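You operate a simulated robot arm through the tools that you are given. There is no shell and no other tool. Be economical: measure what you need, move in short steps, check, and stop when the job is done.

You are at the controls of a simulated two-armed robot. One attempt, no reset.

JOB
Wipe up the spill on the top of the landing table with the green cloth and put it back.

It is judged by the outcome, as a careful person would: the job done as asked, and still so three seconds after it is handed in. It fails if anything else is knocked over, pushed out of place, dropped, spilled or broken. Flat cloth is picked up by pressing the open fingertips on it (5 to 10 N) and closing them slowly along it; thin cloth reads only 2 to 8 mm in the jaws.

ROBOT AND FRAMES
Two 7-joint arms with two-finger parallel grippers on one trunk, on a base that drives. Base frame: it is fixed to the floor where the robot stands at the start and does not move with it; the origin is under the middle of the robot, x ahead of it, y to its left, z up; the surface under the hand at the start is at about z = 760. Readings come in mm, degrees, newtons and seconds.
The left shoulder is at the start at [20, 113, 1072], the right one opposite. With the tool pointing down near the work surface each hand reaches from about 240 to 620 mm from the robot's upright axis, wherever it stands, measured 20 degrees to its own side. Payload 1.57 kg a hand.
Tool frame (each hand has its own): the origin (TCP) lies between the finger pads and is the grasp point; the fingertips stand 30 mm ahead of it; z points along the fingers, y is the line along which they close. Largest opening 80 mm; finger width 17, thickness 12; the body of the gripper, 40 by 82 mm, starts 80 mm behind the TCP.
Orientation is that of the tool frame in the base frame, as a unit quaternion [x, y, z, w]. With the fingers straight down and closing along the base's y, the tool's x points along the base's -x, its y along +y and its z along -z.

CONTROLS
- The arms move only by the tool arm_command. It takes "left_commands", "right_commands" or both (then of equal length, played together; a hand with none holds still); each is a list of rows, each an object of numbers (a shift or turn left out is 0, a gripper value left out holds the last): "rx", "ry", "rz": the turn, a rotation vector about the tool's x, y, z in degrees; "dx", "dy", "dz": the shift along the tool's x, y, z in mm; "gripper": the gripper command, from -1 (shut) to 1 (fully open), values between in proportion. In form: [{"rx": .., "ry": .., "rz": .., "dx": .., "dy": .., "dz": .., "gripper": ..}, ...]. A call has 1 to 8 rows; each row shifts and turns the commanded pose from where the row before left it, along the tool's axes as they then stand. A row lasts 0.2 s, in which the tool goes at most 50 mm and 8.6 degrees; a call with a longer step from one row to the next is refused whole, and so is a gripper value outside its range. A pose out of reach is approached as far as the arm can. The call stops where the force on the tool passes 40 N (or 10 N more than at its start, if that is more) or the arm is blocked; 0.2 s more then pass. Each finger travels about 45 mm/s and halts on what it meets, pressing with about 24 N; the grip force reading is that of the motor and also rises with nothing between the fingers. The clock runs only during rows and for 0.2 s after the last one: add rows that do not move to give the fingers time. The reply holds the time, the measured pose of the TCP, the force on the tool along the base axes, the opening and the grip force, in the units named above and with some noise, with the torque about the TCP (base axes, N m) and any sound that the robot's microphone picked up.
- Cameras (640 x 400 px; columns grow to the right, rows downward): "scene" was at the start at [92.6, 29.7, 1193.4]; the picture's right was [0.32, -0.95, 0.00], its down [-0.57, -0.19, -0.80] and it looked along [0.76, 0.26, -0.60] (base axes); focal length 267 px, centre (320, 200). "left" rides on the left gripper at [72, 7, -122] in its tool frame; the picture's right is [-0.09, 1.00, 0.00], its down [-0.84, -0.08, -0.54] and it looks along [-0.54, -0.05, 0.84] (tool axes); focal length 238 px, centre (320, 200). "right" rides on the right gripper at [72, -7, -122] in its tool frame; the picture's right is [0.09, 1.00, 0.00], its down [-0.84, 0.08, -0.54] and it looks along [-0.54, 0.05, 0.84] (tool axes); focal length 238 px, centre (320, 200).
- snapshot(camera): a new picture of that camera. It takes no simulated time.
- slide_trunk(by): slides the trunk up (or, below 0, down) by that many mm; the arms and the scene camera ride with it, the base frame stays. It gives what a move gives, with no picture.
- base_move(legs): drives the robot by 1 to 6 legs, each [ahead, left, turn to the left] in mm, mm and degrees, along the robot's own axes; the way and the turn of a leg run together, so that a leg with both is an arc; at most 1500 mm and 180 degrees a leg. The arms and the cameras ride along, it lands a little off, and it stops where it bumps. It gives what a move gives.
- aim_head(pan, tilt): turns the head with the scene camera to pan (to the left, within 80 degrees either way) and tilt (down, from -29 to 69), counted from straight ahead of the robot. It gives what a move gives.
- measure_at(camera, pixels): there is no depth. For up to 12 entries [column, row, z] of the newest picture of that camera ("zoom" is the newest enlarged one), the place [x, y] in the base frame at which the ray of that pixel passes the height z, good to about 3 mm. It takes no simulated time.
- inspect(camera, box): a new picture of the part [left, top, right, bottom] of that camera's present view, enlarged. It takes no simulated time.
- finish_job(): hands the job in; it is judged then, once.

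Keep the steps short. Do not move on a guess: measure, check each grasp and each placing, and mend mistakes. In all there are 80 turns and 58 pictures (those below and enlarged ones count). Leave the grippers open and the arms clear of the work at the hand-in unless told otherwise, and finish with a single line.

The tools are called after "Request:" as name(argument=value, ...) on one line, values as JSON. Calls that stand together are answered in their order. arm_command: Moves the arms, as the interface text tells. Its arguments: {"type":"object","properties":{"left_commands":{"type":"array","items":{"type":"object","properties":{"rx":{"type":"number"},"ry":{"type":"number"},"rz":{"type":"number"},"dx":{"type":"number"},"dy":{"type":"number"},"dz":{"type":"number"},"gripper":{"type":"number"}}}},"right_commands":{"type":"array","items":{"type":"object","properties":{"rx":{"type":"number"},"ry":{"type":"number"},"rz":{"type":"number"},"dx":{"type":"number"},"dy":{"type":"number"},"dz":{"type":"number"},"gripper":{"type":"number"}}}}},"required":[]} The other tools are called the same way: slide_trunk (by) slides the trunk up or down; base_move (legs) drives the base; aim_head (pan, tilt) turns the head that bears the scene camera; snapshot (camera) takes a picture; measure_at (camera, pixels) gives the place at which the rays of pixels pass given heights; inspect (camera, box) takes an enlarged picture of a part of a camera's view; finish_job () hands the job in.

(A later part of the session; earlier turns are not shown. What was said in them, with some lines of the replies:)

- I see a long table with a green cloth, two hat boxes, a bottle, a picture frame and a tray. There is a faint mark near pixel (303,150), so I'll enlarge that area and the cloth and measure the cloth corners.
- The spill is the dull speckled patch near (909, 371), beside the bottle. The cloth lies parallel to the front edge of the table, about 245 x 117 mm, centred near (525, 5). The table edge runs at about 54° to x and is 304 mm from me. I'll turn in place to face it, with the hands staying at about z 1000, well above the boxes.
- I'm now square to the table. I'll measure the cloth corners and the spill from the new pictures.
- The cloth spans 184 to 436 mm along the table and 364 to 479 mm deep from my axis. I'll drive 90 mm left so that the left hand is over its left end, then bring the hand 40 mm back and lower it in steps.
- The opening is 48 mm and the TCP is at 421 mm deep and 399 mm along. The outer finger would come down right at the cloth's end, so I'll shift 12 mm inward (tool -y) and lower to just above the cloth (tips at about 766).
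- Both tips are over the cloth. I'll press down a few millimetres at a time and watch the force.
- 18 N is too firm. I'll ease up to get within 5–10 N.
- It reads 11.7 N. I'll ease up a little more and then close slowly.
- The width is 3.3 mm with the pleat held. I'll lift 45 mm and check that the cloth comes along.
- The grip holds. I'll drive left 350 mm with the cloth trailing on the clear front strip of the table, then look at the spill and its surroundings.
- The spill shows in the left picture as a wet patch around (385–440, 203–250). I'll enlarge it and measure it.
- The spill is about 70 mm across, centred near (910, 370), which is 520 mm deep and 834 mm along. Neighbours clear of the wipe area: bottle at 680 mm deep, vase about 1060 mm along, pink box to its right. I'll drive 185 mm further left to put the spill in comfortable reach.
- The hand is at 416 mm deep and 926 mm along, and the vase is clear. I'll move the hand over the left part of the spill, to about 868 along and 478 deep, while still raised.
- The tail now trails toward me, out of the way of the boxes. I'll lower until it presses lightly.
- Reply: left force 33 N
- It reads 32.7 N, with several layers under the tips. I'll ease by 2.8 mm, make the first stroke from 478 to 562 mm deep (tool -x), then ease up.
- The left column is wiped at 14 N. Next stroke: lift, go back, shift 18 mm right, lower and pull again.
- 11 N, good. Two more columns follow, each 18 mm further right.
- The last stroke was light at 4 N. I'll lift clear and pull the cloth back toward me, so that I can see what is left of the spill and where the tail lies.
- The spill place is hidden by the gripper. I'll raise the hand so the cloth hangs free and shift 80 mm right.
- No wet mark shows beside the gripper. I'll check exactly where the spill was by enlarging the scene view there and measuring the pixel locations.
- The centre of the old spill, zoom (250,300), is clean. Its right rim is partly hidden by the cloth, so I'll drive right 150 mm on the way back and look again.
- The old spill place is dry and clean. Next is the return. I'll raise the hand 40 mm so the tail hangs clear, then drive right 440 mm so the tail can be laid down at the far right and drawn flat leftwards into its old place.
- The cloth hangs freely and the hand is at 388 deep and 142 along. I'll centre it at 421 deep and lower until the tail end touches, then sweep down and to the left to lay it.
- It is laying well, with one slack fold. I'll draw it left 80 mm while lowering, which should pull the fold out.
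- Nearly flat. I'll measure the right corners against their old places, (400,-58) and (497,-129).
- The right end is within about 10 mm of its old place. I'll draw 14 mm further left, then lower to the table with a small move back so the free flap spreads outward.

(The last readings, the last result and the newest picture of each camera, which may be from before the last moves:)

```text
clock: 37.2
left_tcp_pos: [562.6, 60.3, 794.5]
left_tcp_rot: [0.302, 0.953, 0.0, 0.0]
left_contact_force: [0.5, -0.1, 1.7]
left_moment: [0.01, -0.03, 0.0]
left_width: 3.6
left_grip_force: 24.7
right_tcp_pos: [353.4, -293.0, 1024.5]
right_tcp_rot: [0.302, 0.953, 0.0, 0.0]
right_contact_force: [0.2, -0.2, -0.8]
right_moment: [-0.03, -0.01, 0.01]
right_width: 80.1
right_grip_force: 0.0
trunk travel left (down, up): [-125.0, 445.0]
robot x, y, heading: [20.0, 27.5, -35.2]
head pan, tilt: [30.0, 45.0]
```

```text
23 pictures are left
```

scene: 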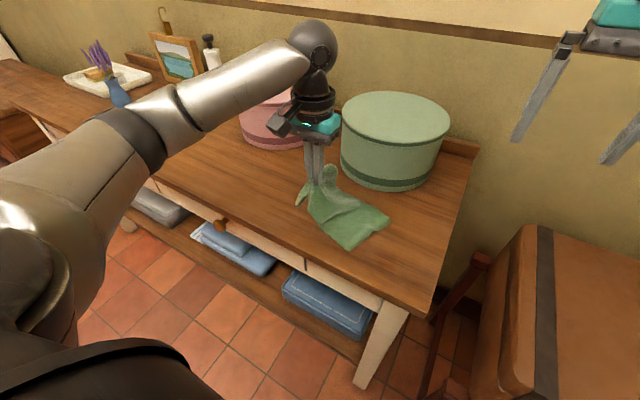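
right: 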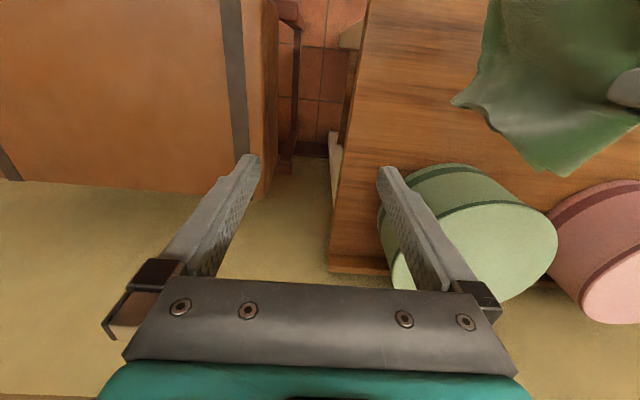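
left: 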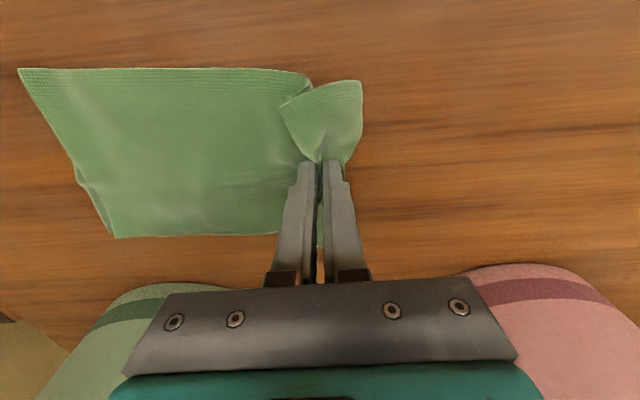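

The flap lies outward. I'll press lightly and open the fingers slowly to 48 mm so that they spread the pleat out again.

Request:
arm_command(left_commands=[{"dz": 2}, {"gripper": -0.8}, {"gripper": -0.55}, {"gripper": -0.3}, {"gripper": -0.05}, {"gripper": 0.2}, {}])

Request:
snapshot(camera="left")

```text
clock: 38.8
left_tcp_pos: [562.2, 59.8, 792.5]
left_tcp_rot: [0.303, 0.953, 0.0, 0.001]
left_contact_force: [-0.3, -0.6, 5.3]
left_moment: [0.08, -0.07, 0.01]
left_width: 46.3
left_grip_force: 0.1
right_tcp_pos: [353.7, -293.7, 1023.7]
right_tcp_rot: [0.303, 0.953, 0.0, 0.0]
right_contact_force: [0.0, 0.4, -0.5]
right_moment: [0.01, -0.01, 0.0]
right_width: 79.6
right_grip_force: 0.1
trunk travel left (down, up): [-125.0, 445.0]
robot x, y, heading: [19.9, 25.1, -35.4]
head pan, tilt: [30.0, 45.0]
```

```text
22 pictures are left
```

left: 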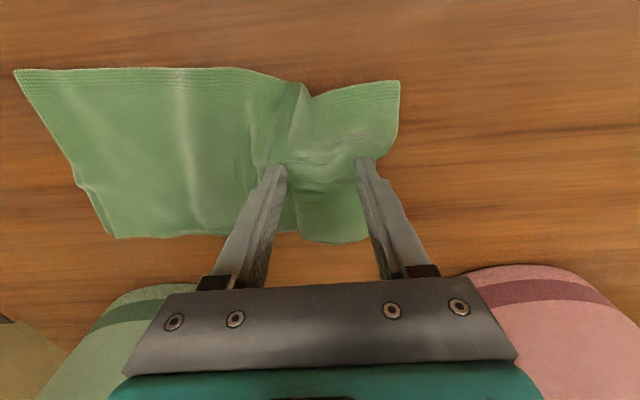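

The cloth is spread again. I'll open a bit more, lift straight up and away, then look.

Request:
arm_command(left_commands=[{"dz": -1, "gripper": 0.25}, {"dz": -15}, {"dz": -40}, {"dz": -45}, {"dz": -45, "dx": 20, "gripper": 1}, {"dz": -45, "dx": 20}, {}])

Request:
snapshot(camera="left")

Request:
inspect(camera="scene", box=[200, 130, 440, 280])

```text
clock: 40.4
left_tcp_pos: [530.4, 83.3, 983.3]
left_tcp_rot: [0.302, 0.953, 0.0, -0.001]
left_contact_force: [0.3, -0.2, 0.1]
left_moment: [0.0, -0.01, -0.02]
left_width: 79.7
left_grip_force: 0.2
right_tcp_pos: [353.3, -293.0, 1023.5]
right_tcp_rot: [0.302, 0.953, 0.0, 0.0]
right_contact_force: [0.2, -0.4, -0.4]
right_moment: [0.03, 0.0, 0.02]
right_width: 79.9
right_grip_force: 0.0
trunk travel left (down, up): [-125.0, 445.0]
robot x, y, heading: [19.9, 28.2, -35.2]
head pan, tilt: [30.0, 45.0]
```

```text
21 pictures are left
```

left: 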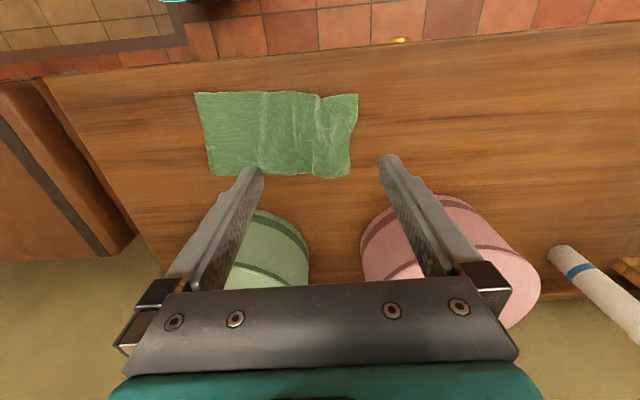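

```text
2.67 times, centred on (320, 205) of scene
```

zoom: 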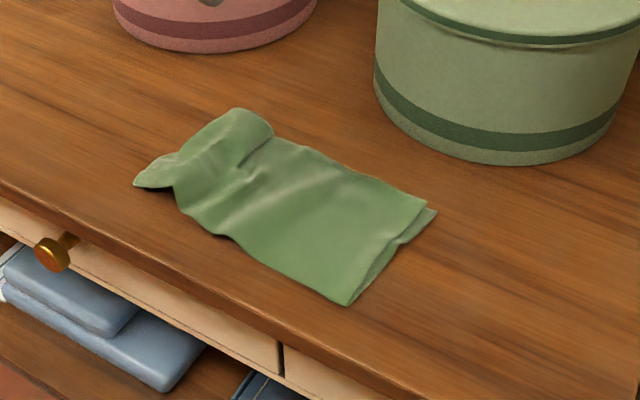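

The cloth is back with some wrinkles near the left end. I'll measure its corners against the original ones.

Request:
measure_at(camera="left", pixels=[[195, 93, 761], [358, 95, 761], [350, 177, 761], [211, 176, 761], [320, 97, 761], [312, 175, 761]])

Request:
inspect(camera="left", box=[180, 70, 380, 195])

```text
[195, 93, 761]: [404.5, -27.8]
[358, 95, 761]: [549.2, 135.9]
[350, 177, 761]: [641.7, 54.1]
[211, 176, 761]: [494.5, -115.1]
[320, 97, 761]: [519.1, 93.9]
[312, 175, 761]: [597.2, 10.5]
```

```text
3.20 times, centred on (280, 132) of left
```

zoom: 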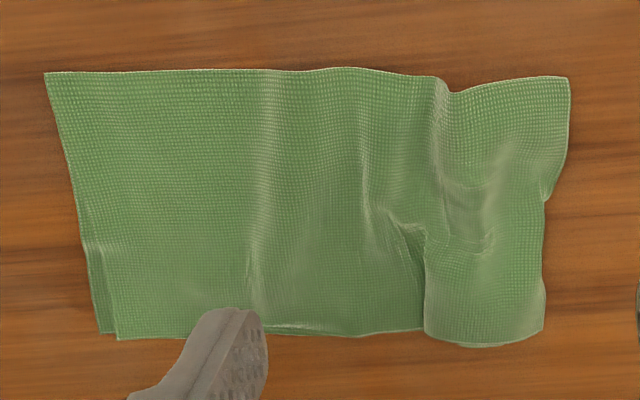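

The cloth's centre is within about 5 mm of where it was, and it lies aligned and spread out. I'll take one last look over the whole table before handing in.

Request:
aim_head(pan=45, tilt=35)

Request:
snapshot(camera="scene")

```text
clock: 41.1
left_tcp_pos: [529.5, 83.2, 982.8]
left_tcp_rot: [0.302, 0.953, 0.0, 0.0]
left_contact_force: [-0.1, -0.4, 0.5]
left_moment: [0.04, -0.01, 0.04]
left_width: 80.0
left_grip_force: 0.2
right_tcp_pos: [353.7, -293.0, 1024.1]
right_tcp_rot: [0.302, 0.953, -0.001, -0.001]
right_contact_force: [0.2, -0.2, -0.5]
right_moment: [-0.02, -0.01, 0.01]
right_width: 79.8
right_grip_force: 0.0
trunk travel left (down, up): [-125.0, 445.0]
robot x, y, heading: [23.2, 27.9, -35.2]
head pan, tilt: [45.0, 35.0]
```

```text
18 pictures are left
```

scene: 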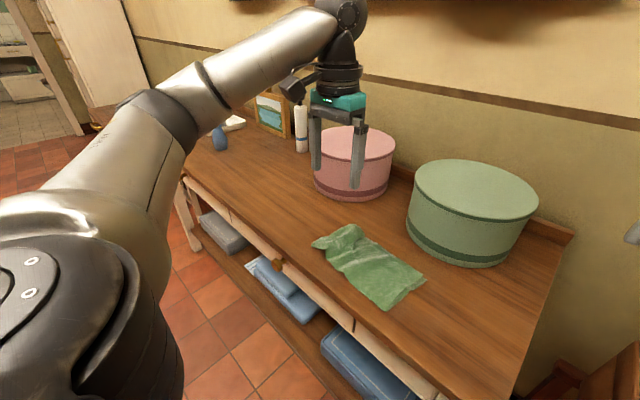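

Everything stands where it was, the spill is gone and the cloth is back in its place. Both grippers are open and clear of the table, so I'm handing in.

Request:
finish_job()

```text
The job is handed in.
```

The spill is wiped up and the green cloth is back in its original place, spread out but slightly wrinkled, with nothing else disturbed.
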